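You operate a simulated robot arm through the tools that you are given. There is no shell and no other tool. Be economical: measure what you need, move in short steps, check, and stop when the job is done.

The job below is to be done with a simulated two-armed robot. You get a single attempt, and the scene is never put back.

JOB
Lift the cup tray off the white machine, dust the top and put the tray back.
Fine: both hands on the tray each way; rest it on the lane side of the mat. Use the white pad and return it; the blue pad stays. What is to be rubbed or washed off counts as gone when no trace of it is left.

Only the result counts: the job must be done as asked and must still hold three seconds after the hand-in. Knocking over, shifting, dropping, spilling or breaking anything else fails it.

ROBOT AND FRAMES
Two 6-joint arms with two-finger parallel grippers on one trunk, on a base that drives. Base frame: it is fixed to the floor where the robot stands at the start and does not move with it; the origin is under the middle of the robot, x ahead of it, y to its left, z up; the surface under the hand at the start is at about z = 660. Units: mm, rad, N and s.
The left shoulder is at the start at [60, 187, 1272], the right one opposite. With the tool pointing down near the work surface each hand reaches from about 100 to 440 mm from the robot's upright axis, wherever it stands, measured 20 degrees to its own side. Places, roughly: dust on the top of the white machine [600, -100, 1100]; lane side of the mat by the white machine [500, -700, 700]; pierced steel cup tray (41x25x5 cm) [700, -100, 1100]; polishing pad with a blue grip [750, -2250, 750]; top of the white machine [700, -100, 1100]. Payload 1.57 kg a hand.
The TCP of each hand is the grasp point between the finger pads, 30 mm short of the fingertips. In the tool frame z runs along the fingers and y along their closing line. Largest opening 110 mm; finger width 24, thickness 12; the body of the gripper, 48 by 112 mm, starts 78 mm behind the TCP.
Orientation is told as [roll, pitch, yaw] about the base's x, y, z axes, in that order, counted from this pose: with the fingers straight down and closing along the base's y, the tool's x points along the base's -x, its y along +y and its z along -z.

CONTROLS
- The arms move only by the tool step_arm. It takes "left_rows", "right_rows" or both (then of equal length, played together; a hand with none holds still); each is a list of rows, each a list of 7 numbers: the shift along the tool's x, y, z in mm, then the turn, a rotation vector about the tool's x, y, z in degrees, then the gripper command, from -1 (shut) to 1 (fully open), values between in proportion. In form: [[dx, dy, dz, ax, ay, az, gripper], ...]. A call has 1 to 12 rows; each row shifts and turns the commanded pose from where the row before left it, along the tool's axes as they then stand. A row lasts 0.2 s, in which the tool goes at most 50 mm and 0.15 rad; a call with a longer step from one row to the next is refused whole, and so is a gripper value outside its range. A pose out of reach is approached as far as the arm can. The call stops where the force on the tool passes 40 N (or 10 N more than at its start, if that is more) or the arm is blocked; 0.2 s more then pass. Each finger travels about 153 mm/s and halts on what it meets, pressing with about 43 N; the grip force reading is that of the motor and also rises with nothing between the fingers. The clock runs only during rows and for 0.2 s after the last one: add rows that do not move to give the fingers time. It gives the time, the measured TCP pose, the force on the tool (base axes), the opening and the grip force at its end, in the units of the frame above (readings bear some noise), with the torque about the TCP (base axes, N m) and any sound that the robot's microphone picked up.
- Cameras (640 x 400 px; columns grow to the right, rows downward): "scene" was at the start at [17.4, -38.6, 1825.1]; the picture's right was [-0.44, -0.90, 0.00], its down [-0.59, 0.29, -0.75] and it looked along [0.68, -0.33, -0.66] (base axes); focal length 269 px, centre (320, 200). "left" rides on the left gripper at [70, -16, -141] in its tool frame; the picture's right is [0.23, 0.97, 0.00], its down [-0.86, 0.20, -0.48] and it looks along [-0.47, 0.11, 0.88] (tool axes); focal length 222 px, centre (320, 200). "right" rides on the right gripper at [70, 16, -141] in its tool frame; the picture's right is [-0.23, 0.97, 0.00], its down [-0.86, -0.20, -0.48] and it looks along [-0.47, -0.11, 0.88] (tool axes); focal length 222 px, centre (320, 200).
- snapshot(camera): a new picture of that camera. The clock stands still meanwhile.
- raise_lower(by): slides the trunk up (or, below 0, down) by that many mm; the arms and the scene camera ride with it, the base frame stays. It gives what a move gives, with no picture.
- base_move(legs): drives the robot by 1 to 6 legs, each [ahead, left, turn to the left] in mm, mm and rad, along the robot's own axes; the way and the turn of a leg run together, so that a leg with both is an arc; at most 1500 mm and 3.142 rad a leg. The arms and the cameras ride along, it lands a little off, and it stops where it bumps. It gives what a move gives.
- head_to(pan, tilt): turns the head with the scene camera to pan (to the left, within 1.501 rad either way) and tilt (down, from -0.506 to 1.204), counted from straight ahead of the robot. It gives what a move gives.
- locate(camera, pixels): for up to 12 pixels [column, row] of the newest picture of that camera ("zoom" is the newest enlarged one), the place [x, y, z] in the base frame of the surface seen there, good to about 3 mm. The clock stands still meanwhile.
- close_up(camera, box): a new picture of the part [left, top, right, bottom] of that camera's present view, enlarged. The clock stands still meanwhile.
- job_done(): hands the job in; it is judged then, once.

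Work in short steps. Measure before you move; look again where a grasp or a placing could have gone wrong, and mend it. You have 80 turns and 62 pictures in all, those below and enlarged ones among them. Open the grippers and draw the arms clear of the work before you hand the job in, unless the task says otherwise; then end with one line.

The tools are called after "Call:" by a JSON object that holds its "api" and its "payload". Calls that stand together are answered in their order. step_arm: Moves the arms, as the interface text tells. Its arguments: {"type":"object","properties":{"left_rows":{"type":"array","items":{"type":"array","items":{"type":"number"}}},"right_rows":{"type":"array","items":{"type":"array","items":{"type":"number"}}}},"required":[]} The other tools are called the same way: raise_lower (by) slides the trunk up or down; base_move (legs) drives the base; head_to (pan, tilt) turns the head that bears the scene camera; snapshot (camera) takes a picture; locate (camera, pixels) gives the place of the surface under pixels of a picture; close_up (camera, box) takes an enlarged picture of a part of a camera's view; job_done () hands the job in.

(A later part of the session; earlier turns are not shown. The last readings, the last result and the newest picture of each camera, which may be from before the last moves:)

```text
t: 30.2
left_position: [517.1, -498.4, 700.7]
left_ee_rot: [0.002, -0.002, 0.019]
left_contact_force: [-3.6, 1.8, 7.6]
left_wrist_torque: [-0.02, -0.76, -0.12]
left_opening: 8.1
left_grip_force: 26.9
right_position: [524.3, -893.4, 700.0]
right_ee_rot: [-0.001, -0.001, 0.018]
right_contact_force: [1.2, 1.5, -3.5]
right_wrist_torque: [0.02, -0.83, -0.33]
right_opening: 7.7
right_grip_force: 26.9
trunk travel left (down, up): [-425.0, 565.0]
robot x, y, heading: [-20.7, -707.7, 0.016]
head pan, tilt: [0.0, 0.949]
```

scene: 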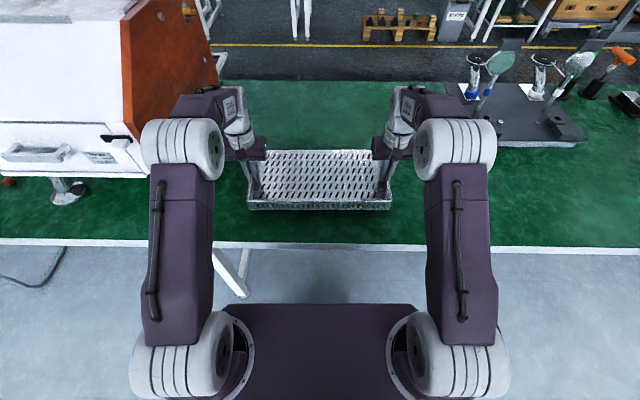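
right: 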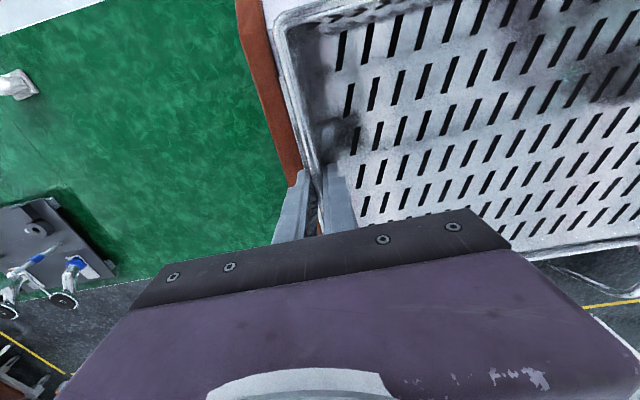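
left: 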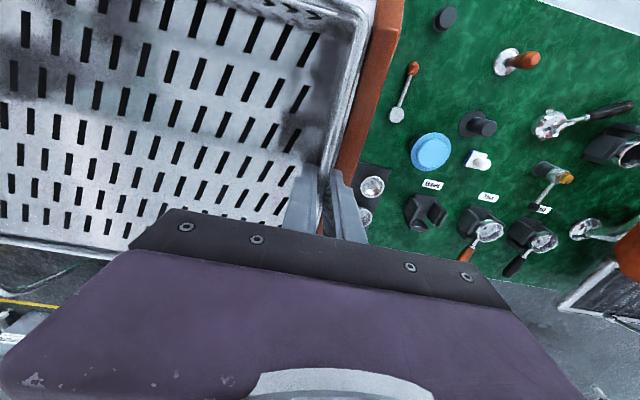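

Both ends are down within about a millimetre. I open partly, then rise clear.

Call:
{"api": "step_arm", "payload": {"left_rows": [[0, 0, 0.5, 0, 0, 0, -0.6], [0, 0, 0, 0, 0, 0, -0.3], [0, 0, 0, 0, 0, 0, 0], [0, 0, 0, 0, 0, 0, 0.2], [0, 0, -20, 0, 0, 0, 0.2], [0, 0, -30, 0, 0, 0, 0.2], [0, 0, -40, 0, 0, 0, 0.2], [0, 0, -40, 0, 0, 0, 0.2]], "right_rows": [[0, 0, 0.5, 0, 0, 0, -0.6], [0, 0, 0, 0, 0, 0, -0.3], [0, 0, 0, 0, 0, 0, 0], [0, 0, 0, 0, 0, 0, 0.2], [0, 0, -20, 0, 0, 0, 0.2], [0, 0, -30, 0, 0, 0, 0.2], [0, 0, -40, 0, 0, 0, 0.2], [0, 0, -40, 0, 0, 0, 0.2]]}}

Call:
{"api": "raise_lower", "payload": {"by": 400}}

Call:
{"api": "raise_lower", "payload": {"by": 75}}

Call:
{"api": "snapshot", "payload": {"camera": "scene"}}

Call:
{"api": "locate", "payload": {"camera": "scene", "pixels": [[320, 220], [290, 220], [350, 220], [320, 208], [110, 205], [110, 160], [150, 140], [320, 232], [94, 247], [315, 239]]}}

```text
t: 32.0
left_position: [516.6, -499.4, 826.5]
left_ee_rot: [0.002, 0.0, 0.017]
left_contact_force: [0.2, 0.2, -0.6]
left_wrist_torque: [0.02, 0.02, -0.02]
left_opening: 66.3
left_grip_force: 0.0
right_position: [524.9, -895.0, 831.7]
right_ee_rot: [0.0, -0.003, 0.019]
right_contact_force: [-1.2, 0.5, 0.8]
right_wrist_torque: [0.0, 0.02, 0.02]
right_opening: 65.9
right_grip_force: 0.1
trunk travel left (down, up): [-425.0, 565.0]
robot x, y, heading: [-17.1, -706.5, 0.021]
head pan, tilt: [0.0, 0.949]
```

```text
t: 35.9
left_position: [517.0, -497.5, 1225.7]
left_ee_rot: [0.0, 0.0, 0.015]
left_contact_force: [0.0, -0.8, -0.7]
left_wrist_torque: [-0.02, 0.05, 0.04]
left_opening: 66.1
left_grip_force: 0.1
right_position: [524.7, -896.4, 1231.6]
right_ee_rot: [-0.001, -0.001, 0.018]
right_contact_force: [-0.4, -0.3, 0.5]
right_wrist_torque: [0.01, 0.03, 0.04]
right_opening: 65.9
right_grip_force: 0.0
trunk travel left (down, up): [-825.0, 165.0]
robot x, y, heading: [-20.6, -709.7, 0.016]
head pan, tilt: [0.0, 0.949]
```

```text
t: 37.0
left_position: [517.1, -498.9, 1301.5]
left_ee_rot: [0.002, 0.002, 0.016]
left_contact_force: [-0.3, 0.6, -0.9]
left_wrist_torque: [0.03, 0.01, -0.02]
left_opening: 66.0
left_grip_force: 0.0
right_position: [525.6, -896.1, 1305.4]
right_ee_rot: [-0.001, -0.002, 0.016]
right_contact_force: [-0.5, 0.1, 0.6]
right_wrist_torque: [0.01, -0.01, -0.01]
right_opening: 66.2
right_grip_force: 0.1
trunk travel left (down, up): [-900.0, 90.0]
robot x, y, heading: [-18.4, -705.8, 0.018]
head pan, tilt: [0.0, 0.949]
```

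```text
35 pictures are left
```

scene: 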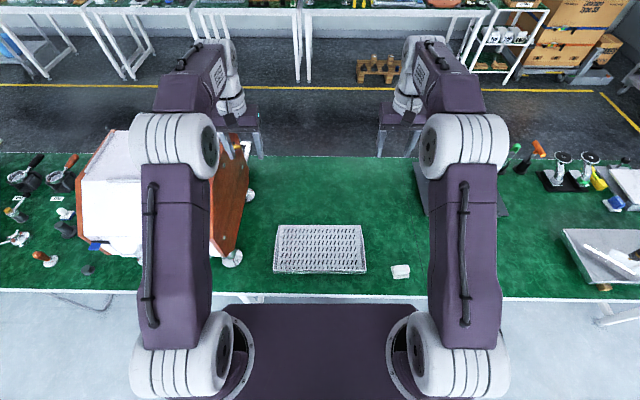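

```text
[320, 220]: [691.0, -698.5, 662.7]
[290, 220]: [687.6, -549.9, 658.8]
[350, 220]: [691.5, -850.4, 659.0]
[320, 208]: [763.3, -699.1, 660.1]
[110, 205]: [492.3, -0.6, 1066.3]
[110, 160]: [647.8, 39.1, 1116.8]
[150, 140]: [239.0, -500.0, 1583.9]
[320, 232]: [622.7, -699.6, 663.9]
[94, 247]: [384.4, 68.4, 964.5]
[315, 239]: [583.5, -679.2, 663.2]
```

The tray lies flat at (525,−700). I straighten the heading and drive back left in front of the machine, then look at its top and the white pad.

Call:
{"api": "base_move", "payload": {"legs": [[0, 0, -0.017], [0, 590, 0]]}}

Call:
{"api": "close_up", "payload": {"camera": "scene", "box": [220, 110, 420, 310]}}

Call:
{"api": "snapshot", "payload": {"camera": "right"}}

```text
t: 40.7
left_position: [521.5, 83.6, 1301.2]
left_ee_rot: [0.001, 0.001, -0.002]
left_contact_force: [0.0, 0.0, -0.2]
left_wrist_torque: [0.02, -0.01, -0.04]
left_opening: 65.9
left_grip_force: 0.1
right_position: [522.6, -314.1, 1305.4]
right_ee_rot: [0.002, -0.001, -0.002]
right_contact_force: [0.5, -0.5, 0.0]
right_wrist_torque: [0.01, 0.0, -0.01]
right_opening: 65.8
right_grip_force: 0.1
trunk travel left (down, up): [-900.0, 90.0]
robot x, y, heading: [-19.1, -114.2, -0.002]
head pan, tilt: [0.0, 0.949]
```

```text
2.00 times, centred on (320, 210) of scene
```

zoom: 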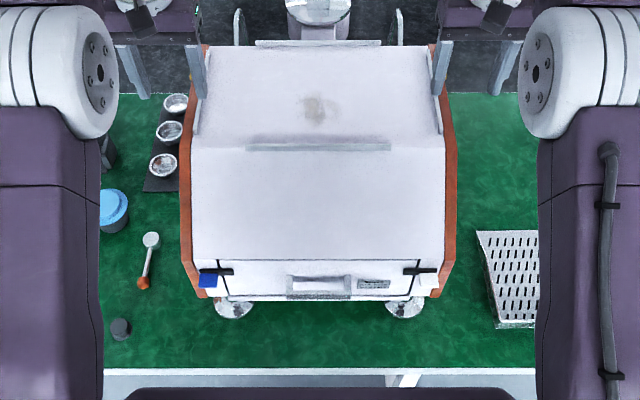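

```text
33 pictures are left
```

right: 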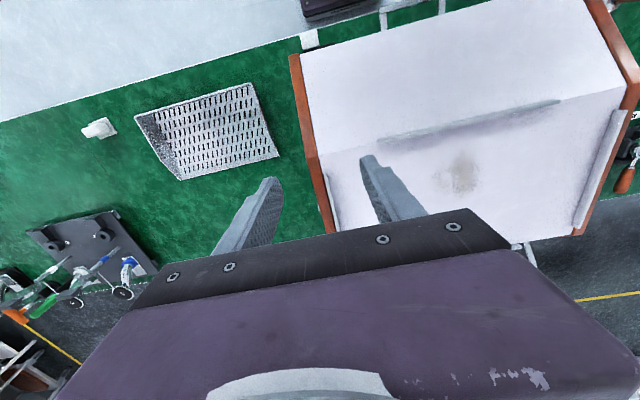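

The dust is a brown smudge at (320,108) in the enlarged scene; side rails, a front ridge and a rear bar frame the tray seat. I measure those and look closely at the white pad clip.

Call:
{"api": "locate", "payload": {"camera": "zoom", "pixels": [[320, 98], [320, 120], [303, 108], [340, 108], [198, 110], [438, 110], [318, 145], [318, 43], [250, 90], [400, 90], [318, 135], [428, 278]]}}

Call:
{"api": "close_up", "payload": {"camera": "right", "box": [270, 5, 470, 60]}}

Call:
{"api": "close_up", "payload": {"camera": "scene", "box": [340, 230, 390, 270]}}

Call:
{"api": "locate", "payload": {"camera": "zoom", "pixels": [[200, 200], [280, 200], [340, 200], [260, 150], [260, 250], [400, 200], [340, 250], [340, 150], [440, 200], [300, 230], [220, 230], [480, 250]]}}

```text
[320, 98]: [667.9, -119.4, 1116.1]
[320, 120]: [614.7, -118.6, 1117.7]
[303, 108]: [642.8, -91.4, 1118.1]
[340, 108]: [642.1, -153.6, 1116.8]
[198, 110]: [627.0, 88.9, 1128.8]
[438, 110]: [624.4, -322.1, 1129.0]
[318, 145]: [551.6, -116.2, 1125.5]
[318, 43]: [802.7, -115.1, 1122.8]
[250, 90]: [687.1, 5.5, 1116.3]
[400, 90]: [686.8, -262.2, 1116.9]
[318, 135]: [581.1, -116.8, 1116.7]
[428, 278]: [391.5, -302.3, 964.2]
```

```text
3.20 times, centred on (370, 32) of right
```

zoom: 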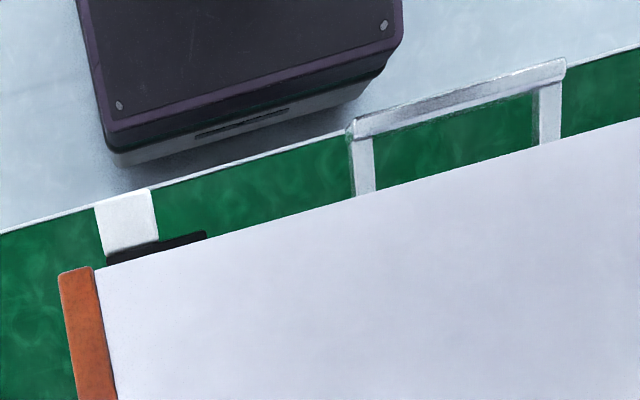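

```text
10.00 times, centred on (365, 250) of scene
```

zoom: 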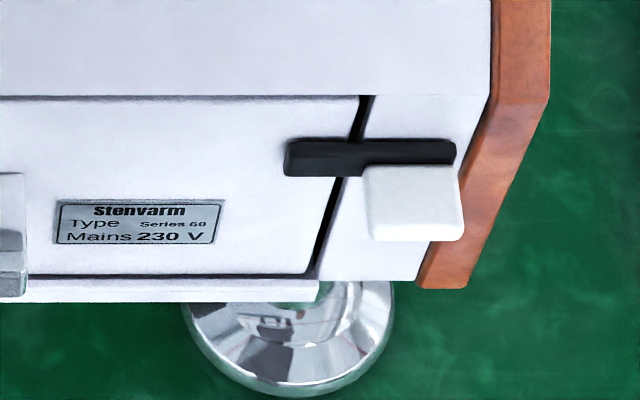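

```text
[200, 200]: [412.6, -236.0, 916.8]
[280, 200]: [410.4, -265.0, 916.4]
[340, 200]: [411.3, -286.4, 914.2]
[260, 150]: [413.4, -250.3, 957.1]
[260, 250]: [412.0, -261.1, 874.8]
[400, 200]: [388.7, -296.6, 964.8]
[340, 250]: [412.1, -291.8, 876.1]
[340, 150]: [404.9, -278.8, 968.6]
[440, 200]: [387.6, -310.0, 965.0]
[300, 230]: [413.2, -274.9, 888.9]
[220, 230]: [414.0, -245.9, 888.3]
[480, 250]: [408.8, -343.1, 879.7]
```

Those "pads" on the front are hinged levers of the machine; the blue-gripped polishing pad is listed at (750,−2250). I look closely at the white block on the mat and toward the far right.

Call:
{"api": "close_up", "payload": {"camera": "right", "box": [60, 100, 140, 150]}}

Call:
{"api": "head_to", "payload": {"pan": -1.25, "tilt": 0.5}}

Call:
{"api": "snapshot", "payload": {"camera": "scene"}}

```text
8.00 times, centred on (100, 125) of right
```

zoom: 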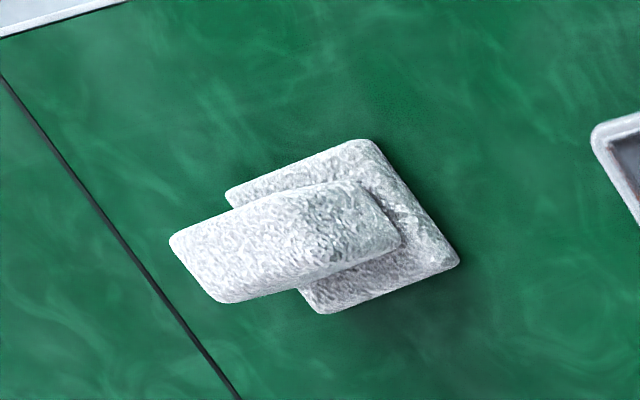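

```text
t: 42.1
left_position: [520.2, 85.3, 1301.2]
left_ee_rot: [0.002, 0.0, 0.0]
left_contact_force: [0.5, 0.1, -0.1]
left_wrist_torque: [-0.01, 0.01, 0.02]
left_opening: 65.9
left_grip_force: 0.0
right_position: [522.9, -311.9, 1305.5]
right_ee_rot: [-0.001, -0.001, -0.002]
right_contact_force: [0.6, 0.1, -0.3]
right_wrist_torque: [0.02, -0.02, 0.01]
right_opening: 66.0
right_grip_force: 0.1
trunk travel left (down, up): [-900.0, 90.0]
robot x, y, heading: [-14.3, -112.7, -0.005]
head pan, tilt: [-1.25, 0.499]
```

```text
29 pictures are left
```

scene: 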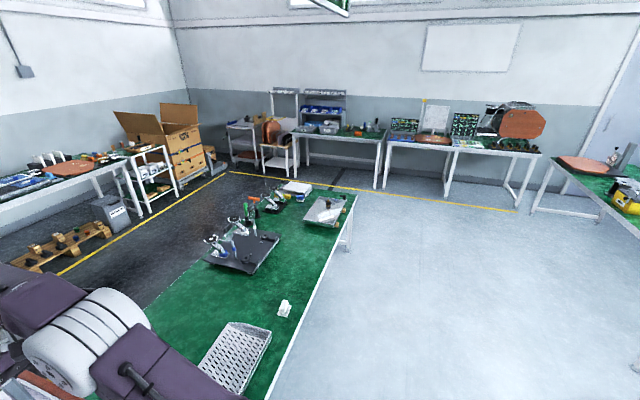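

The white block is the white polishing pad (fuzzy base with a grip bar on top). I drive right so the right hand faces it, and bring the right hand back over x≈425.

Call:
{"api": "base_move", "payload": {"legs": [[0, -735, 0]]}}

Call:
{"api": "step_arm", "payload": {"right_rows": [[24, 0, 0, 0, 0, 0, 1], [24, 0, 0, 0, 0, 0, 1], [24, 0, 0, 0, 0, 0, 1], [24, 0, 0, 0, 0, 0, 1], [0, 0, 0, 0, 0, 0, 1]]}}

Call:
{"api": "raise_lower", "payload": {"by": -350}}

Call:
{"api": "snapshot", "payload": {"camera": "right"}}

```text
t: 46.1
left_position: [523.9, -629.1, 1300.8]
left_ee_rot: [-0.001, 0.0, 0.017]
left_contact_force: [0.1, 0.4, -0.3]
left_wrist_torque: [0.0, 0.01, -0.04]
left_opening: 66.0
left_grip_force: 0.0
right_position: [532.6, -1028.1, 1305.6]
right_ee_rot: [-0.002, 0.001, 0.018]
right_contact_force: [0.2, 0.5, -0.5]
right_wrist_torque: [0.02, 0.01, 0.01]
right_opening: 65.9
right_grip_force: 0.0
trunk travel left (down, up): [-900.0, 90.0]
robot x, y, heading: [-14.2, -843.6, 0.018]
head pan, tilt: [-1.25, 0.499]
```

```text
t: 47.3
left_position: [522.8, -630.9, 1300.9]
left_ee_rot: [0.0, 0.0, 0.017]
left_contact_force: [1.5, 0.1, -0.1]
left_wrist_torque: [0.0, 0.0, 0.0]
left_opening: 65.9
left_grip_force: 0.1
right_position: [435.1, -1028.9, 1304.3]
right_ee_rot: [-0.001, -0.002, 0.018]
right_contact_force: [-0.2, -0.3, -0.3]
right_wrist_torque: [0.03, -0.02, -0.01]
right_opening: 109.7
right_grip_force: 0.1
trunk travel left (down, up): [-900.0, 90.0]
robot x, y, heading: [-14.4, -840.6, 0.017]
head pan, tilt: [-1.25, 0.499]
```

```text
t: 50.7
left_position: [522.2, -631.1, 951.4]
left_ee_rot: [0.003, 0.0, 0.017]
left_contact_force: [-0.3, 0.8, -0.3]
left_wrist_torque: [-0.02, 0.03, -0.01]
left_opening: 66.1
left_grip_force: 0.0
right_position: [436.3, -1029.6, 955.6]
right_ee_rot: [-0.003, -0.001, 0.018]
right_contact_force: [-0.7, -0.3, 0.0]
right_wrist_torque: [0.01, 0.01, 0.0]
right_opening: 110.1
right_grip_force: 0.0
trunk travel left (down, up): [-550.0, 440.0]
robot x, y, heading: [-12.7, -842.2, 0.027]
head pan, tilt: [-1.25, 0.499]
```

```text
28 pictures are left
```

right: 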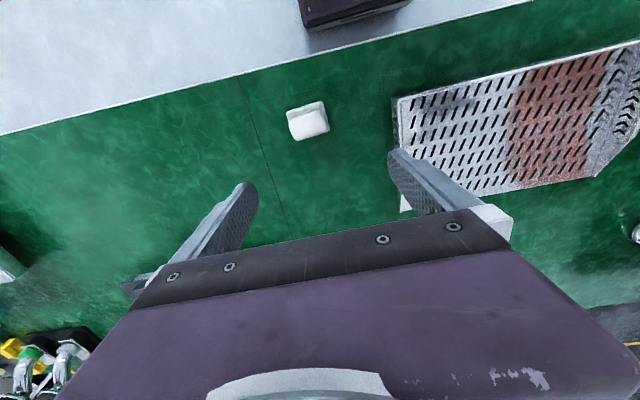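

The pad is at (308,120). I enlarge it and measure its grip.

Call:
{"api": "close_up", "payload": {"camera": "right", "box": [270, 90, 350, 150]}}

Call:
{"api": "locate", "payload": {"camera": "zoom", "pixels": [[160, 130], [300, 130], [200, 220], [400, 260], [240, 390], [460, 310], [440, 90], [300, 250], [470, 200], [150, 180], [430, 170], [320, 90]]}}

```text
6.67 times, centred on (310, 120) of right
```

zoom: 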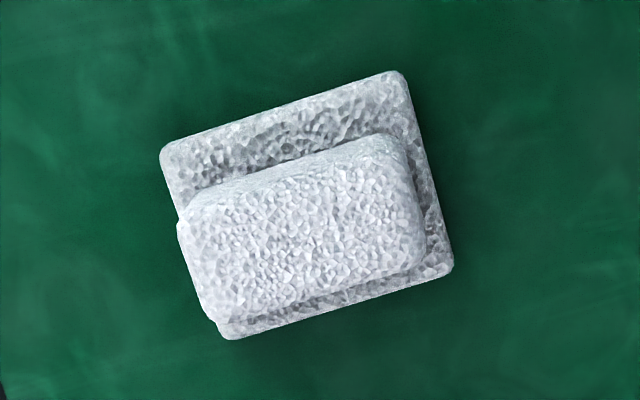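

```text
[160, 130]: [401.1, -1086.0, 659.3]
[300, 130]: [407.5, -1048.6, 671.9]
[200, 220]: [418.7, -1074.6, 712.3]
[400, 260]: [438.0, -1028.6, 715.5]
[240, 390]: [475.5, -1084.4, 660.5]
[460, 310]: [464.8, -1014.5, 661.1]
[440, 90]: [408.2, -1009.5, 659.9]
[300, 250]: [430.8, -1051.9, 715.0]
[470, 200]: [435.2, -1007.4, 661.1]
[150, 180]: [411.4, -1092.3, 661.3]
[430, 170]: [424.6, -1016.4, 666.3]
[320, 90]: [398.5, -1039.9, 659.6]
```

I locate the grip's top corners and the base corners for the exact centre and orientation.

Call:
{"api": "locate", "payload": {"camera": "zoom", "pixels": [[190, 220], [395, 160], [415, 245], [220, 305], [300, 235], [168, 150], [400, 78], [445, 268], [225, 332], [290, 195], [310, 285]]}}

```text
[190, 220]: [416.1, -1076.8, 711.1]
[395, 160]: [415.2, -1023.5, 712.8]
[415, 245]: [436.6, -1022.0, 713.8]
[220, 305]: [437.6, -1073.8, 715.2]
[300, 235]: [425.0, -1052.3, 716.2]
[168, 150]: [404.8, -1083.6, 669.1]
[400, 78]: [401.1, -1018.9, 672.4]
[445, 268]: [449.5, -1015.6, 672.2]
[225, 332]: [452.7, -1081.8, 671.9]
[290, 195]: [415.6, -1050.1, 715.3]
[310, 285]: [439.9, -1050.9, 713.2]
```

Pad base: x 401–452, y −1084…−1016; grip about 27×56 mm centred at (427,−1049.5), top 715, ledge at 672. I lower the trunk, align the right hand above the grip with the fingers along y and check.

Call:
{"api": "raise_lower", "payload": {"by": -150}}

Call:
{"api": "step_arm", "payload": {"right_rows": [[4.5, -10, 0, 0, 0, -0.5, 1], [4.5, -10, 0, 0, 0, -0.5, 1], [0, 0, 15, 0, 0, 0, 1], [0, 0, 15, 0, 0, 0, 1], [0, 0, 0, 0, 0, 0, 1]]}}

Call:
{"api": "close_up", "payload": {"camera": "right", "box": [200, 20, 440, 240]}}

```text
t: 52.5
left_position: [522.4, -631.7, 800.4]
left_ee_rot: [0.002, 0.0, 0.015]
left_contact_force: [0.0, 1.1, 0.4]
left_wrist_torque: [0.02, 0.01, -0.01]
left_opening: 66.0
left_grip_force: 0.1
right_position: [435.2, -1029.2, 805.0]
right_ee_rot: [-0.001, -0.002, 0.02]
right_contact_force: [0.3, 0.5, 0.8]
right_wrist_torque: [-0.01, -0.02, 0.01]
right_opening: 110.0
right_grip_force: 0.1
trunk travel left (down, up): [-400.0, 590.0]
robot x, y, heading: [-14.5, -844.0, 0.016]
head pan, tilt: [-1.25, 0.499]
```

```text
t: 53.7
left_position: [523.2, -632.0, 801.9]
left_ee_rot: [0.002, -0.001, 0.018]
left_contact_force: [-0.2, 0.7, -0.5]
left_wrist_torque: [0.02, 0.03, 0.01]
left_opening: 66.0
left_grip_force: 0.0
right_position: [425.0, -1050.7, 774.4]
right_ee_rot: [0.0, -0.001, 0.036]
right_contact_force: [-0.1, 0.3, 1.0]
right_wrist_torque: [-0.01, -0.04, 0.0]
right_opening: 109.8
right_grip_force: 0.1
trunk travel left (down, up): [-400.0, 590.0]
robot x, y, heading: [-18.7, -839.9, 0.018]
head pan, tilt: [-1.25, 0.499]
```

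```text
1.82 times, centred on (320, 130) of right
```

zoom: 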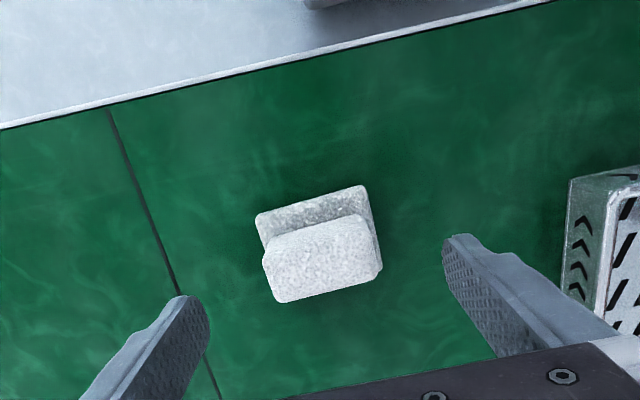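

The hand is at (425,−1050.7), aligned with the pad. I descend to z≈708 and close.

Call:
{"api": "step_arm", "payload": {"right_rows": [[-1, 0.7, 22, 0, 0, 0, 1], [-1, 0.5, 22, 0, 0, 0, 1], [0, 0, 16, 0, 0, 0, 1], [0, 0, 6, 0, 0, 0, 1], [0, 0, 0, 0, 0, 0, 0.5], [0, 0, 0, 0, 0, 0, 0.2], [0, 0, 0, 0, 0, 0, 0], [0, 0, 0, 0, 0, 0, -0.5], [0, 0, 0, 0, 0, 0, -1], [0, 0, 0, 0, 0, 0, -1], [0, 0, 0, 0, 0, 0, -1]]}}

```text
t: 56.1
left_position: [522.4, -632.3, 801.0]
left_ee_rot: [0.001, 0.002, 0.02]
left_contact_force: [-0.3, -0.3, -0.5]
left_wrist_torque: [-0.01, 0.02, 0.02]
left_opening: 66.1
left_grip_force: 0.0
right_position: [429.6, -1050.1, 709.6]
right_ee_rot: [-0.002, -0.001, 0.036]
right_contact_force: [0.4, -1.1, -0.5]
right_wrist_torque: [0.01, 0.02, 0.01]
right_opening: 59.8
right_grip_force: 42.8
trunk travel left (down, up): [-400.0, 590.0]
robot x, y, heading: [-15.2, -845.0, 0.02]
head pan, tilt: [-1.25, 0.499]
```

The pad's grip is held (opening 59.8, 43 N). I lift it, raise the trunk 400 and 100, and check it hangs properly.

Call:
{"api": "step_arm", "payload": {"right_rows": [[0, 0, -5, 0, 0, 0, -1], [0, 0, -15, 0, 0, 0, -1], [0, 0, -25, 0, 0, 0, -1], [0, 0, -25, 0, 0, 0, -1], [0, 0, -25, 0, 0, 0, -1], [0, 0, 0, 0, 0, 0, -1]]}}

Call:
{"api": "raise_lower", "payload": {"by": 400}}

Call:
{"api": "raise_lower", "payload": {"by": 100}}

Call:
{"api": "snapshot", "payload": {"camera": "right"}}

```text
t: 57.5
left_position: [523.5, -633.4, 800.9]
left_ee_rot: [0.002, -0.001, 0.016]
left_contact_force: [0.0, -0.6, 0.6]
left_wrist_torque: [0.01, -0.01, -0.04]
left_opening: 66.0
left_grip_force: 0.0
right_position: [428.7, -1047.4, 804.7]
right_ee_rot: [-0.003, 0.0, 0.036]
right_contact_force: [0.0, -0.3, -0.8]
right_wrist_torque: [-0.01, -0.02, 0.02]
right_opening: 59.7
right_grip_force: 43.3
trunk travel left (down, up): [-400.0, 590.0]
robot x, y, heading: [-10.2, -844.0, 0.024]
head pan, tilt: [-1.25, 0.499]
```

```text
t: 61.3
left_position: [522.5, -631.9, 1200.1]
left_ee_rot: [0.001, 0.002, 0.017]
left_contact_force: [0.2, -0.5, 1.1]
left_wrist_torque: [0.02, -0.02, 0.02]
left_opening: 66.1
left_grip_force: 0.2
right_position: [428.0, -1046.9, 1204.9]
right_ee_rot: [-0.001, 0.0, 0.035]
right_contact_force: [0.7, -0.2, -1.1]
right_wrist_torque: [-0.03, 0.01, -0.01]
right_opening: 59.0
right_grip_force: 43.1
trunk travel left (down, up): [-800.0, 190.0]
robot x, y, heading: [-14.2, -844.2, 0.02]
head pan, tilt: [-1.25, 0.499]
```

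```text
t: 62.6
left_position: [523.6, -631.5, 1300.0]
left_ee_rot: [0.001, 0.001, 0.019]
left_contact_force: [-0.3, 0.0, -0.4]
left_wrist_torque: [-0.02, -0.02, 0.02]
left_opening: 65.9
left_grip_force: 0.0
right_position: [427.5, -1046.5, 1306.0]
right_ee_rot: [-0.001, 0.0, 0.038]
right_contact_force: [0.1, -0.1, -0.8]
right_wrist_torque: [0.02, 0.02, 0.02]
right_opening: 59.2
right_grip_force: 42.9
trunk travel left (down, up): [-900.0, 90.0]
robot x, y, heading: [-11.9, -843.3, 0.019]
head pan, tilt: [-1.25, 0.499]
```

```text
25 pictures are left
```

right: 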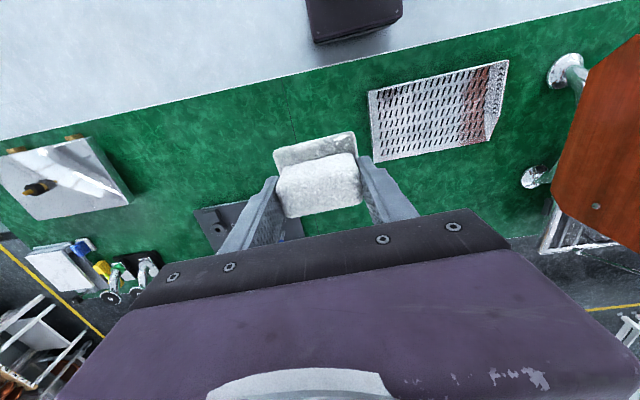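

The pad hangs straight between the fingers. I straighten the heading and drive back to the machine (robot near x≈98, y≈0).

Call:
{"api": "base_move", "payload": {"legs": [[0, 0, -0.019], [0, 845, 0], [110, 0, 0]]}}

Call:
{"api": "head_to", "payload": {"pan": -0.2, "tilt": 0.95}}

Call:
{"api": "snapshot", "payload": {"camera": "scene"}}

```text
t: 68.2
left_position: [645.0, 177.2, 1303.1]
left_ee_rot: [0.002, -0.003, -0.019]
left_contact_force: [0.2, -0.7, -0.3]
left_wrist_torque: [-0.01, -0.03, 0.01]
left_opening: 66.0
left_grip_force: 0.1
right_position: [533.3, -234.7, 1306.3]
right_ee_rot: [-0.002, -0.007, 0.0]
right_contact_force: [-0.7, -0.2, -0.8]
right_wrist_torque: [-0.01, -0.02, -0.02]
right_opening: 59.1
right_grip_force: 43.3
trunk travel left (down, up): [-900.0, 90.0]
robot x, y, heading: [104.7, -13.9, -0.022]
head pan, tilt: [-1.25, 0.499]
```

```text
t: 69.5
left_position: [646.5, 176.5, 1301.3]
left_ee_rot: [0.002, 0.0, -0.019]
left_contact_force: [0.2, -0.2, -0.6]
left_wrist_torque: [-0.04, -0.04, -0.02]
left_opening: 66.2
left_grip_force: 0.1
right_position: [537.2, -235.4, 1306.1]
right_ee_rot: [-0.002, -0.002, 0.001]
right_contact_force: [0.9, -0.4, -0.6]
right_wrist_torque: [-0.01, -0.04, 0.0]
right_opening: 59.2
right_grip_force: 43.1
trunk travel left (down, up): [-900.0, 90.0]
robot x, y, heading: [102.7, -14.2, -0.017]
head pan, tilt: [-0.201, 0.949]
```

```text
24 pictures are left
```

scene: 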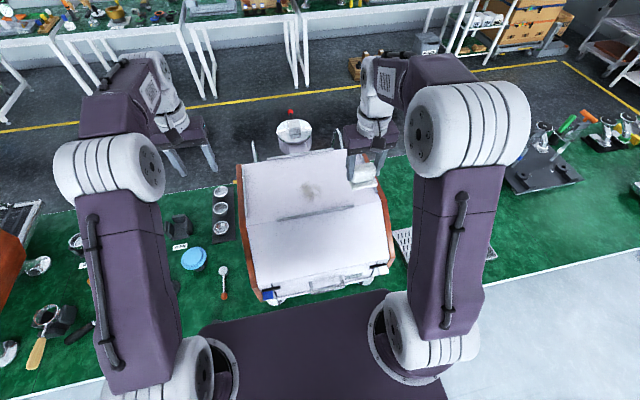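

Before wiping I enlarge the top to see the full extent of the dust around (312,190).

Call:
{"api": "close_up", "payload": {"camera": "scene", "box": [240, 145, 400, 245]}}

Call:
{"api": "locate", "payload": {"camera": "zoom", "pixels": [[240, 180], [335, 180], [290, 130], [290, 230], [285, 175], [60, 160], [395, 200], [300, 265], [30, 70], [250, 50], [420, 60]]}}

```text
4.00 times, centred on (320, 195) of scene
```

zoom: 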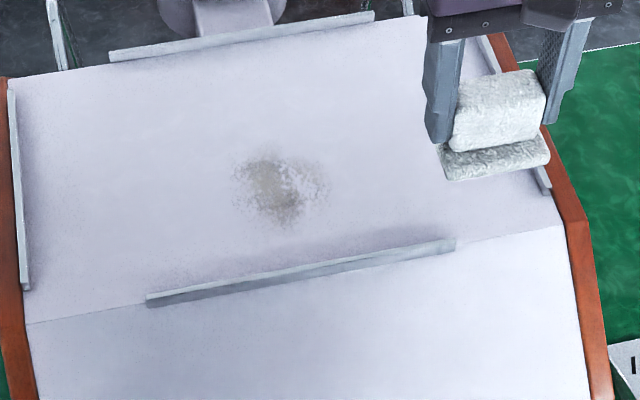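

```text
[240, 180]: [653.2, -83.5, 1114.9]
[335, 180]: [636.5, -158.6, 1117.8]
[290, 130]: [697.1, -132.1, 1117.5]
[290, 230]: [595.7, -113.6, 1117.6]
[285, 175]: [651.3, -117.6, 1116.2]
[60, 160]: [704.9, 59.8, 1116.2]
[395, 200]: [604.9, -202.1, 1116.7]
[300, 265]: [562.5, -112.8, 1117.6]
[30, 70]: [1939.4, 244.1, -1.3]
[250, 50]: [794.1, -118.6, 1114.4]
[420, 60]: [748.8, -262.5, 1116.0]
```

Dust spans about x 605–685, y −80…−160; the surface is z≈1116.5 and the pad's underside is ≈49.5 below the TCP. I move over (610,−190) and lower to contact.

Call:
{"api": "step_arm", "payload": {"right_rows": [[-18.3, 11.3, 31.5, 0, 0, 0, -1], [-18.3, 11.3, 31.5, 0, 0, 0, -1], [-18.3, 11.3, 31.5, 0, 0, 0, -1], [-18.3, 11.3, 31.5, 0, 0, 0, -1], [0, 0, 6, 0, 0, 0, -1], [0, 0, 3, 0, 0, 0, -1], [0, 0, 2, 0, 0, 0, -1], [0, 0, 1, 0, 0, 0, -1], [0, 0, 1, 0, 0, 0, -1], [0, 0, 0, 0, 0, 0, -1]]}}

```text
t: 71.7
left_position: [649.6, 176.0, 1301.7]
left_ee_rot: [0.002, 0.0, -0.02]
left_contact_force: [-0.2, -0.7, -0.1]
left_wrist_torque: [-0.02, 0.0, 0.0]
left_opening: 66.2
left_grip_force: 0.1
right_position: [610.8, -189.6, 1165.3]
right_ee_rot: [-0.002, 0.0, -0.001]
right_contact_force: [-0.7, 0.8, -0.5]
right_wrist_torque: [0.0, 0.01, 0.03]
right_opening: 59.1
right_grip_force: 43.1
trunk travel left (down, up): [-900.0, 90.0]
robot x, y, heading: [104.0, -12.2, -0.02]
head pan, tilt: [-0.201, 0.949]
```

Not quite in contact yet (−0.5 N at 1165). I lower by 1 mm steps.

Call:
{"api": "step_arm", "payload": {"right_rows": [[0, 0, 1, 0, 0, 0, -1], [0, 0, 1, 0, 0, 0, -1], [0, 0, 1, 0, 0, 0, -1], [0, 0, 0, 0, 0, 0, -1]]}}

```text
t: 72.7
left_position: [647.2, 176.9, 1301.2]
left_ee_rot: [0.0, -0.002, -0.018]
left_contact_force: [-0.5, -0.8, -0.4]
left_wrist_torque: [0.0, -0.02, 0.01]
left_opening: 65.8
left_grip_force: 0.0
right_position: [610.8, -188.6, 1165.8]
right_ee_rot: [-0.001, -0.007, 0.001]
right_contact_force: [5.6, -1.9, 25.8]
right_wrist_torque: [0.18, 0.39, 0.04]
right_opening: 58.9
right_grip_force: 42.8
trunk travel left (down, up): [-900.0, 90.0]
robot x, y, heading: [110.8, -14.8, -0.019]
head pan, tilt: [-0.201, 0.949]
```

Contact at 26 N; I ease off about 1 mm and wipe a first serpentine: +y, step forward, −y.

Call:
{"api": "step_arm", "payload": {"right_rows": [[0, 0, -1.2, 0, 0, 0, -1], [0, 28, 0, 0, 0, 0, -1], [0, 28, 0, 0, 0, 0, -1], [0, 28, 0, 0, 0, 0, -1], [0, 28, 0, 0, 0, 0, -1], [0, 28, 0, 0, 0, 0, -1], [-30, 0, 0, 0, 0, 0, -1], [0, -28, 0, 0, 0, 0, -1], [0, -28, 0, 0, 0, 0, -1], [0, -28, 0, 0, 0, 0, -1], [0, -28, 0, 0, 0, 0, -1], [0, -28, 0, 0, 0, 0, -1]]}}

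```text
t: 75.3
left_position: [644.0, 179.6, 1303.4]
left_ee_rot: [-0.004, -0.004, -0.016]
left_contact_force: [-0.1, -0.4, 0.3]
left_wrist_torque: [0.05, -0.01, 0.02]
left_opening: 65.9
left_grip_force: 0.0
right_position: [640.5, -187.0, 1164.6]
right_ee_rot: [-0.003, -0.004, 0.001]
right_contact_force: [-0.2, 12.6, 27.2]
right_wrist_torque: [0.83, 0.26, -0.12]
right_opening: 59.1
right_grip_force: 43.0
trunk travel left (down, up): [-900.0, 90.0]
robot x, y, heading: [107.5, -12.0, -0.016]
head pan, tilt: [-0.201, 0.949]
```

Still in contact at 27 N with y drag. I step forward and do the further lanes at x≈670 and 695, easing 0.5 mm.

Call:
{"api": "step_arm", "payload": {"right_rows": [[-30, 0, -0.5, 0, 0, 0, -1], [0, 28, 0, 0, 0, 0, -1], [0, 28, 0, 0, 0, 0, -1], [0, 28, 0, 0, 0, 0, -1], [0, 28, 0, 0, 0, 0, -1], [0, 28, 0, 0, 0, 0, -1], [-25, 0, 0, 0, 0, 0, -1], [0, -28, 0, 0, 0, 0, -1], [0, -28, 0, 0, 0, 0, -1], [0, -28, 0, 0, 0, 0, -1], [0, -28, 0, 0, 0, 0, -1], [0, -28, 0, 0, 0, 0, -1]]}}

Call:
{"api": "close_up", "payload": {"camera": "scene", "box": [240, 145, 400, 245]}}

```text
t: 77.9
left_position: [646.7, 175.7, 1301.0]
left_ee_rot: [0.003, -0.001, -0.02]
left_contact_force: [-0.8, -0.9, 0.5]
left_wrist_torque: [0.0, 0.0, 0.01]
left_opening: 66.2
left_grip_force: 0.0
right_position: [681.1, -193.3, 1166.2]
right_ee_rot: [-0.003, -0.002, 0.0]
right_contact_force: [1.0, 1.3, 3.0]
right_wrist_torque: [0.13, -0.17, 0.02]
right_opening: 59.1
right_grip_force: 42.9
right hand out of reach, approached as far as the arm can: row 7
trunk travel left (down, up): [-900.0, 90.0]
robot x, y, heading: [102.6, -11.3, -0.015]
head pan, tilt: [-0.201, 0.949]
```

```text
4.00 times, centred on (320, 195) of scene
```

zoom: 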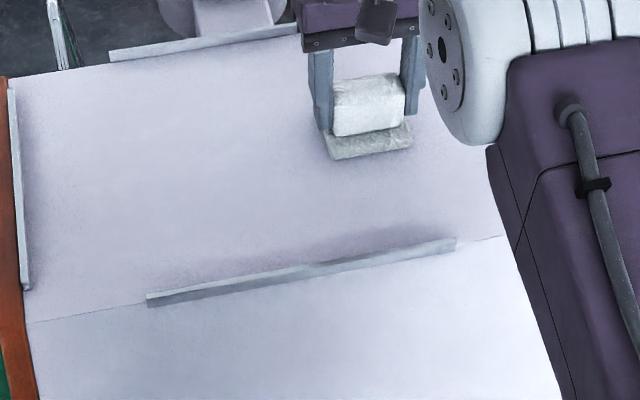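

The smudge looks gone. For safety I do a second pass over the area, coming back through x≈668 and 640.

Call:
{"api": "step_arm", "payload": {"right_rows": [[10, 0, 1, 0, 0, 0, -1], [0, 28, 0, 0, 0, 0, -1], [0, 28, 0, 0, 0, 0, -1], [0, 28, 0, 0, 0, 0, -1], [0, 28, 0, 0, 0, 0, -1], [0, 28, 0, 0, 0, 0, -1], [30, 0, 0, 0, 0, 0, -1], [0, -28, 0, 0, 0, 0, -1], [0, -28, 0, 0, 0, 0, -1], [0, -28, 0, 0, 0, 0, -1], [0, -28, 0, 0, 0, 0, -1], [0, -28, 0, 0, 0, 0, -1]]}}

Call:
{"api": "step_arm", "payload": {"right_rows": [[0, 0, -5, 0, 0, 0, -1], [6, 0, -20, 0, 0, 0, -1], [15, 0, -30, 0, 0, 0, -1], [20, 0, -35, 0, 0, 0, -1], [20, 0, -35, 0, 0, 0, -1], [20, 0, -15, 0, 0, 0, -1], [20, 0, 0, 0, 0, 0, -1], [0, 0, 0, 0, 0, 0, -1]]}}

Call:
{"api": "close_up", "payload": {"camera": "scene", "box": [250, 150, 380, 235]}}

Call:
{"api": "snapshot", "payload": {"camera": "right"}}

```text
t: 79.6
left_position: [646.1, 178.6, 1301.0]
left_ee_rot: [0.0, -0.002, -0.019]
left_contact_force: [-0.3, -0.4, -0.5]
left_wrist_torque: [0.03, -0.02, 0.01]
left_opening: 66.0
left_grip_force: 0.0
right_position: [639.2, -54.9, 1165.4]
right_ee_rot: [0.01, -0.014, -0.001]
right_contact_force: [-0.1, 2.6, 9.0]
right_wrist_torque: [-0.14, 0.26, -0.12]
right_opening: 59.1
right_grip_force: 43.2
trunk travel left (down, up): [-900.0, 90.0]
robot x, y, heading: [105.8, -14.6, -0.014]
head pan, tilt: [-0.201, 0.949]
stopped in row 8 (right hand): the force on the tool passed its limit at 42 N (the readings are from after the stop); the commanded pose is now the measured one
```

```text
t: 81.4
left_position: [648.6, 177.5, 1301.4]
left_ee_rot: [0.003, -0.001, -0.017]
left_contact_force: [-0.5, 0.4, -0.2]
left_wrist_torque: [0.0, -0.01, 0.04]
left_opening: 65.9
left_grip_force: 0.0
right_position: [538.4, -59.1, 1303.3]
right_ee_rot: [0.009, -0.009, 0.001]
right_contact_force: [0.7, 0.7, -0.3]
right_wrist_torque: [-0.02, 0.01, -0.01]
right_opening: 59.2
right_grip_force: 43.1
trunk travel left (down, up): [-900.0, 90.0]
robot x, y, heading: [103.4, -13.0, -0.016]
head pan, tilt: [-0.201, 0.949]
```

```text
4.71 times, centred on (315, 192) of scene
```

zoom: 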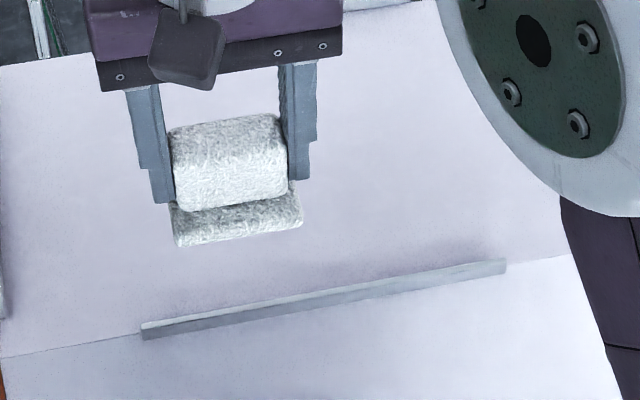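

```text
20 pictures are left
```

right: 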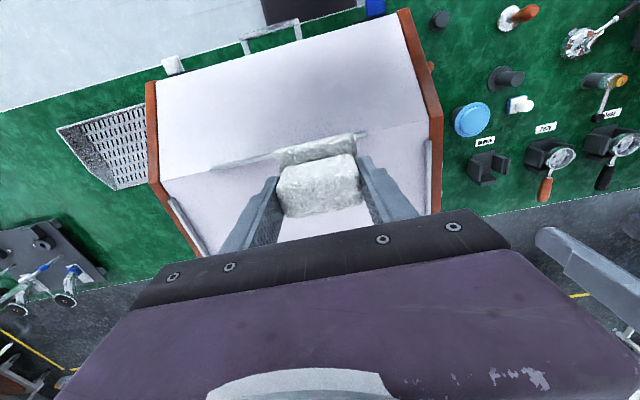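

The top appears clean around the pad. I back away, bring the right arm back sideways, and drive right to the pad's place.

Call:
{"api": "base_move", "payload": {"legs": [[-115, 0, 0]]}}

Call:
{"api": "step_arm", "payload": {"right_rows": [[0, -40, 0, 0, 0, 0, -1], [0, -40, 0, -0.5, 0.5, 0, -1], [0, -40, 0, 0, 0, 0, -1], [0, -39, 0, 0, 0, 0, -1], [0, 0, 0, 0, 0, 0, -1]]}}

Call:
{"api": "close_up", "payload": {"camera": "scene", "box": [230, 110, 390, 230]}}

Call:
{"api": "base_move", "payload": {"legs": [[0, -830, 0]]}}

```text
t: 82.6
left_position: [538.4, 182.2, 1298.4]
left_ee_rot: [0.0, 0.003, -0.014]
left_contact_force: [0.1, -0.5, -0.7]
left_wrist_torque: [0.01, 0.0, -0.01]
left_opening: 65.9
left_grip_force: 0.1
right_position: [429.4, -55.5, 1302.5]
right_ee_rot: [0.008, -0.005, 0.004]
right_contact_force: [1.2, -0.7, -0.4]
right_wrist_torque: [0.02, 0.06, 0.01]
right_opening: 59.2
right_grip_force: 43.2
trunk travel left (down, up): [-900.0, 90.0]
robot x, y, heading: [-2.6, -10.3, -0.01]
head pan, tilt: [-0.201, 0.949]
```

```text
t: 83.8
left_position: [537.4, 181.2, 1299.5]
left_ee_rot: [0.003, 0.002, -0.013]
left_contact_force: [0.8, -0.1, 0.3]
left_wrist_torque: [0.0, 0.01, -0.02]
left_opening: 66.0
left_grip_force: 0.0
right_position: [426.9, -213.4, 1301.3]
right_ee_rot: [0.017, 0.001, 0.003]
right_contact_force: [0.4, -0.3, -0.9]
right_wrist_torque: [0.01, -0.01, 0.01]
right_opening: 59.0
right_grip_force: 43.0
trunk travel left (down, up): [-900.0, 90.0]
robot x, y, heading: [-7.5, -13.2, -0.015]
head pan, tilt: [-0.201, 0.949]
```

```text
3.33 times, centred on (310, 170) of scene
```

zoom: 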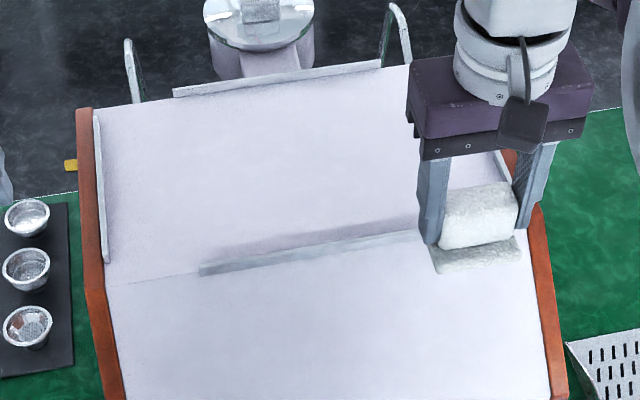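

```text
t: 88.3
left_position: [518.7, -665.1, 1300.0]
left_ee_rot: [0.0, 0.001, -0.043]
left_contact_force: [-0.4, -0.9, -0.1]
left_wrist_torque: [-0.02, 0.02, -0.01]
left_opening: 65.9
left_grip_force: 0.1
right_position: [396.4, -1056.2, 1300.8]
right_ee_rot: [0.015, -0.003, -0.027]
right_contact_force: [-0.1, 1.0, -1.0]
right_wrist_torque: [0.0, -0.01, 0.0]
right_opening: 59.6
right_grip_force: 43.2
trunk travel left (down, up): [-900.0, 90.0]
robot x, y, heading: [-31.0, -840.6, -0.047]
head pan, tilt: [-0.201, 0.949]
```

The top is clean. The drive ended turned by −0.047, so I correct the heading and position.

Call:
{"api": "base_move", "payload": {"legs": [[0, 0, 0.063], [18, -20, 0]]}}

Call:
{"api": "step_arm", "payload": {"right_rows": [[0, 0, 0, 0.9, 0, 0, -1], [0, 0, 0, 0, 0, 0, -1]]}}

```text
t: 89.5
left_position: [520.5, -646.0, 1302.2]
left_ee_rot: [-0.004, -0.004, 0.02]
left_contact_force: [-0.3, 0.6, -0.6]
left_wrist_torque: [-0.05, -0.05, -0.02]
left_opening: 65.9
left_grip_force: 0.2
right_position: [422.2, -1043.1, 1304.5]
right_ee_rot: [0.013, -0.006, 0.037]
right_contact_force: [-0.1, 1.1, 0.2]
right_wrist_torque: [-0.06, -0.07, 0.0]
right_opening: 59.4
right_grip_force: 42.9
trunk travel left (down, up): [-900.0, 90.0]
robot x, y, heading: [-8.1, -862.2, 0.015]
head pan, tilt: [-0.201, 0.949]
```

```text
t: 90.1
left_position: [522.8, -649.2, 1301.1]
left_ee_rot: [0.001, 0.001, 0.02]
left_contact_force: [-1.3, -0.1, 0.3]
left_wrist_torque: [-0.03, -0.05, 0.0]
left_opening: 66.2
left_grip_force: 0.0
right_position: [426.4, -1048.4, 1302.4]
right_ee_rot: [0.001, -0.001, 0.037]
right_contact_force: [-0.3, 0.4, -1.4]
right_wrist_torque: [0.0, -0.05, 0.03]
right_opening: 58.9
right_grip_force: 43.2
trunk travel left (down, up): [-900.0, 90.0]
robot x, y, heading: [-9.3, -865.4, 0.019]
head pan, tilt: [-0.201, 0.949]
```

The hand is at (426,−1048), yaw 0.037, practically the grasp spot. I lower the trunk 500 and then the arm to just above the mat.

Call:
{"api": "raise_lower", "payload": {"by": -400}}

Call:
{"api": "raise_lower", "payload": {"by": -100}}

Call:
{"api": "step_arm", "payload": {"right_rows": [[0, 0, 25, 0, 0, 0, -1], [0, 0, 25, 0, 0, 0, -1], [0, 0, 20, 0, 0, 0, -1], [0, 0, 10, 0, 0, 0, -1], [0, 0, 4, 0, 0, 0, -1], [0, 0, 0, 0, 0, 0, -1]]}}

```text
t: 94.0
left_position: [523.0, -651.7, 900.3]
left_ee_rot: [0.002, 0.0, 0.02]
left_contact_force: [0.0, 0.5, -0.9]
left_wrist_torque: [-0.01, -0.02, -0.01]
left_opening: 65.9
left_grip_force: 0.0
right_position: [426.8, -1049.0, 901.7]
right_ee_rot: [0.002, -0.002, 0.036]
right_contact_force: [0.7, 1.3, -1.5]
right_wrist_torque: [0.01, -0.03, 0.0]
right_opening: 59.2
right_grip_force: 42.8
trunk travel left (down, up): [-500.0, 490.0]
robot x, y, heading: [-14.3, -864.9, 0.024]
head pan, tilt: [-0.201, 0.949]
```

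```text
t: 95.3
left_position: [524.7, -651.7, 802.0]
left_ee_rot: [0.001, -0.001, 0.019]
left_contact_force: [0.1, -0.6, 0.3]
left_wrist_torque: [-0.02, 0.03, 0.0]
left_opening: 66.1
left_grip_force: 0.1
right_position: [427.6, -1050.1, 800.7]
right_ee_rot: [0.002, -0.001, 0.034]
right_contact_force: [0.4, -0.3, -1.0]
right_wrist_torque: [0.03, -0.02, 0.02]
right_opening: 59.2
right_grip_force: 43.5
trunk travel left (down, up): [-400.0, 590.0]
robot x, y, heading: [-13.2, -862.3, 0.023]
head pan, tilt: [-0.201, 0.949]
```

```text
t: 96.7
left_position: [523.7, -651.9, 800.3]
left_ee_rot: [0.003, 0.0, 0.018]
left_contact_force: [-0.8, 1.1, 0.4]
left_wrist_torque: [0.03, 0.01, -0.02]
left_opening: 65.8
left_grip_force: 0.0
right_position: [427.2, -1050.0, 716.5]
right_ee_rot: [0.001, 0.001, 0.036]
right_contact_force: [0.0, 0.1, -0.1]
right_wrist_torque: [-0.01, 0.05, -0.02]
right_opening: 59.1
right_grip_force: 42.6
trunk travel left (down, up): [-400.0, 590.0]
robot x, y, heading: [-13.0, -862.0, 0.018]
head pan, tilt: [-0.201, 0.949]
```

The pad is about 7 mm above the mat at (427,−1050). I lower in small steps to touchdown.

Call:
{"api": "step_arm", "payload": {"right_rows": [[0, 0, 3, 0, 0, 0, -1], [0, 0, 2, 0, 0, 0, -1], [0, 0, 1, 0, 0, 0, -1], [0, 0, 1, 0, 0, 0, -1], [0, 0, 0.7, 0, 0, 0, -1], [0, 0, 0, 0, 0, 0, -1]]}}

```text
t: 98.1
left_position: [524.7, -652.4, 800.8]
left_ee_rot: [0.002, -0.001, 0.02]
left_contact_force: [-0.3, 0.8, 0.0]
left_wrist_torque: [0.0, 0.01, -0.01]
left_opening: 66.0
left_grip_force: 0.1
right_position: [429.3, -1049.2, 710.7]
right_ee_rot: [0.002, -0.002, 0.036]
right_contact_force: [1.1, 0.2, -0.9]
right_wrist_torque: [0.02, 0.03, -0.02]
right_opening: 59.2
right_grip_force: 42.9
trunk travel left (down, up): [-400.0, 590.0]
robot x, y, heading: [-13.5, -863.1, 0.021]
head pan, tilt: [-0.201, 0.949]
```

Not touching yet; a few more 1 mm steps.

Call:
{"api": "step_arm", "payload": {"right_rows": [[0, 0, 0.7, 0, 0, 0, -1], [0, 0, 0.7, 0, 0, 0, -1], [0, 0, 0.6, 0, 0, 0, -1], [0, 0, 0, 0, 0, 0, -1]]}}

```text
t: 99.1
left_position: [524.6, -652.7, 801.9]
left_ee_rot: [0.002, -0.001, 0.019]
left_contact_force: [0.3, -0.7, -0.5]
left_wrist_torque: [-0.03, -0.03, 0.01]
left_opening: 66.1
left_grip_force: 0.0
right_position: [426.5, -1050.1, 707.3]
right_ee_rot: [0.003, -0.002, 0.036]
right_contact_force: [-1.4, 0.0, 0.3]
right_wrist_torque: [-0.06, -0.02, -0.01]
right_opening: 59.3
right_grip_force: 43.0
trunk travel left (down, up): [-400.0, 590.0]
robot x, y, heading: [-10.3, -862.4, 0.02]
head pan, tilt: [-0.201, 0.949]
```

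Call:
{"api": "step_arm", "payload": {"right_rows": [[0, 0, 0.6, 0, 0, 0, -1], [0, 0, 0.6, 0, 0, 0, -1], [0, 0, 0, 0, 0, 0, -1]]}}

```text
t: 99.9
left_position: [523.0, -650.6, 801.2]
left_ee_rot: [0.0, -0.001, 0.019]
left_contact_force: [0.4, -0.1, -0.7]
left_wrist_torque: [-0.03, 0.0, 0.01]
left_opening: 66.0
left_grip_force: 0.0
right_position: [427.4, -1049.8, 707.2]
right_ee_rot: [0.001, -0.004, 0.038]
right_contact_force: [-2.9, 2.8, 12.4]
right_wrist_torque: [-0.01, -0.12, 0.04]
right_opening: 59.4
right_grip_force: 43.4
trunk travel left (down, up): [-400.0, 590.0]
robot x, y, heading: [-12.3, -862.6, 0.016]
head pan, tilt: [-0.201, 0.949]
```

Touchdown (12 N). I open, rise 95 mm and look.

Call:
{"api": "step_arm", "payload": {"right_rows": [[0, 0, -0.6, 0, 0, 0, 0.3], [0, 0, 0, 0, 0, 0, 0.7], [0, 0, 0, 0, 0, 0, 1], [0, 0, 0, 0, 0, 0, 1], [0, 0, -15, 0, 0, 0, 1], [0, 0, -25, 0, 0, 0, 1], [0, 0, -27, 0, 0, 0, 1], [0, 0, -28, 0, 0, 0, 1], [0, 0, 0, 0, 0, 0, 1]]}}

Call:
{"api": "close_up", "payload": {"camera": "right", "box": [200, 20, 440, 240]}}

Call:
{"api": "locate", "payload": {"camera": "zoom", "pixels": [[270, 218], [355, 195], [370, 255], [320, 255], [290, 290]]}}

```text
t: 101.9
left_position: [524.4, -652.2, 800.5]
left_ee_rot: [0.001, 0.0, 0.018]
left_contact_force: [-0.7, -0.1, 0.3]
left_wrist_torque: [0.02, 0.03, 0.0]
left_opening: 66.1
left_grip_force: 0.0
right_position: [426.9, -1050.3, 799.9]
right_ee_rot: [0.002, -0.002, 0.037]
right_contact_force: [-0.4, 0.0, 0.2]
right_wrist_torque: [0.01, -0.04, 0.0]
right_opening: 110.0
right_grip_force: 0.0
trunk travel left (down, up): [-400.0, 590.0]
robot x, y, heading: [-12.5, -865.8, 0.016]
head pan, tilt: [-0.201, 0.949]
```

```text
1.82 times, centred on (320, 130) of right
```

zoom: 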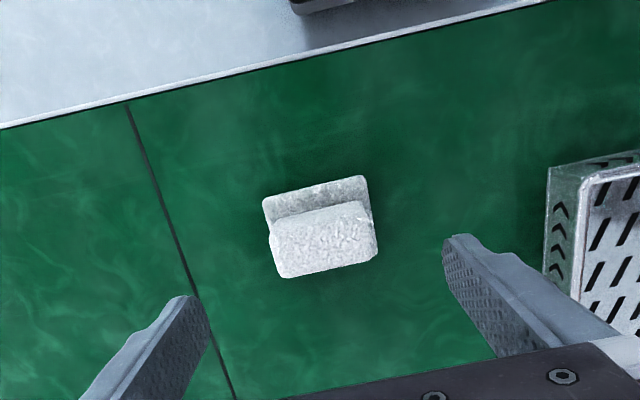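

```text
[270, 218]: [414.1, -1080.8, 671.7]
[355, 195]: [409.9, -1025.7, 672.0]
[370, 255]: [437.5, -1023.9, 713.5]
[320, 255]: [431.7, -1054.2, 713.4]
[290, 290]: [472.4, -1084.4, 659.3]
```

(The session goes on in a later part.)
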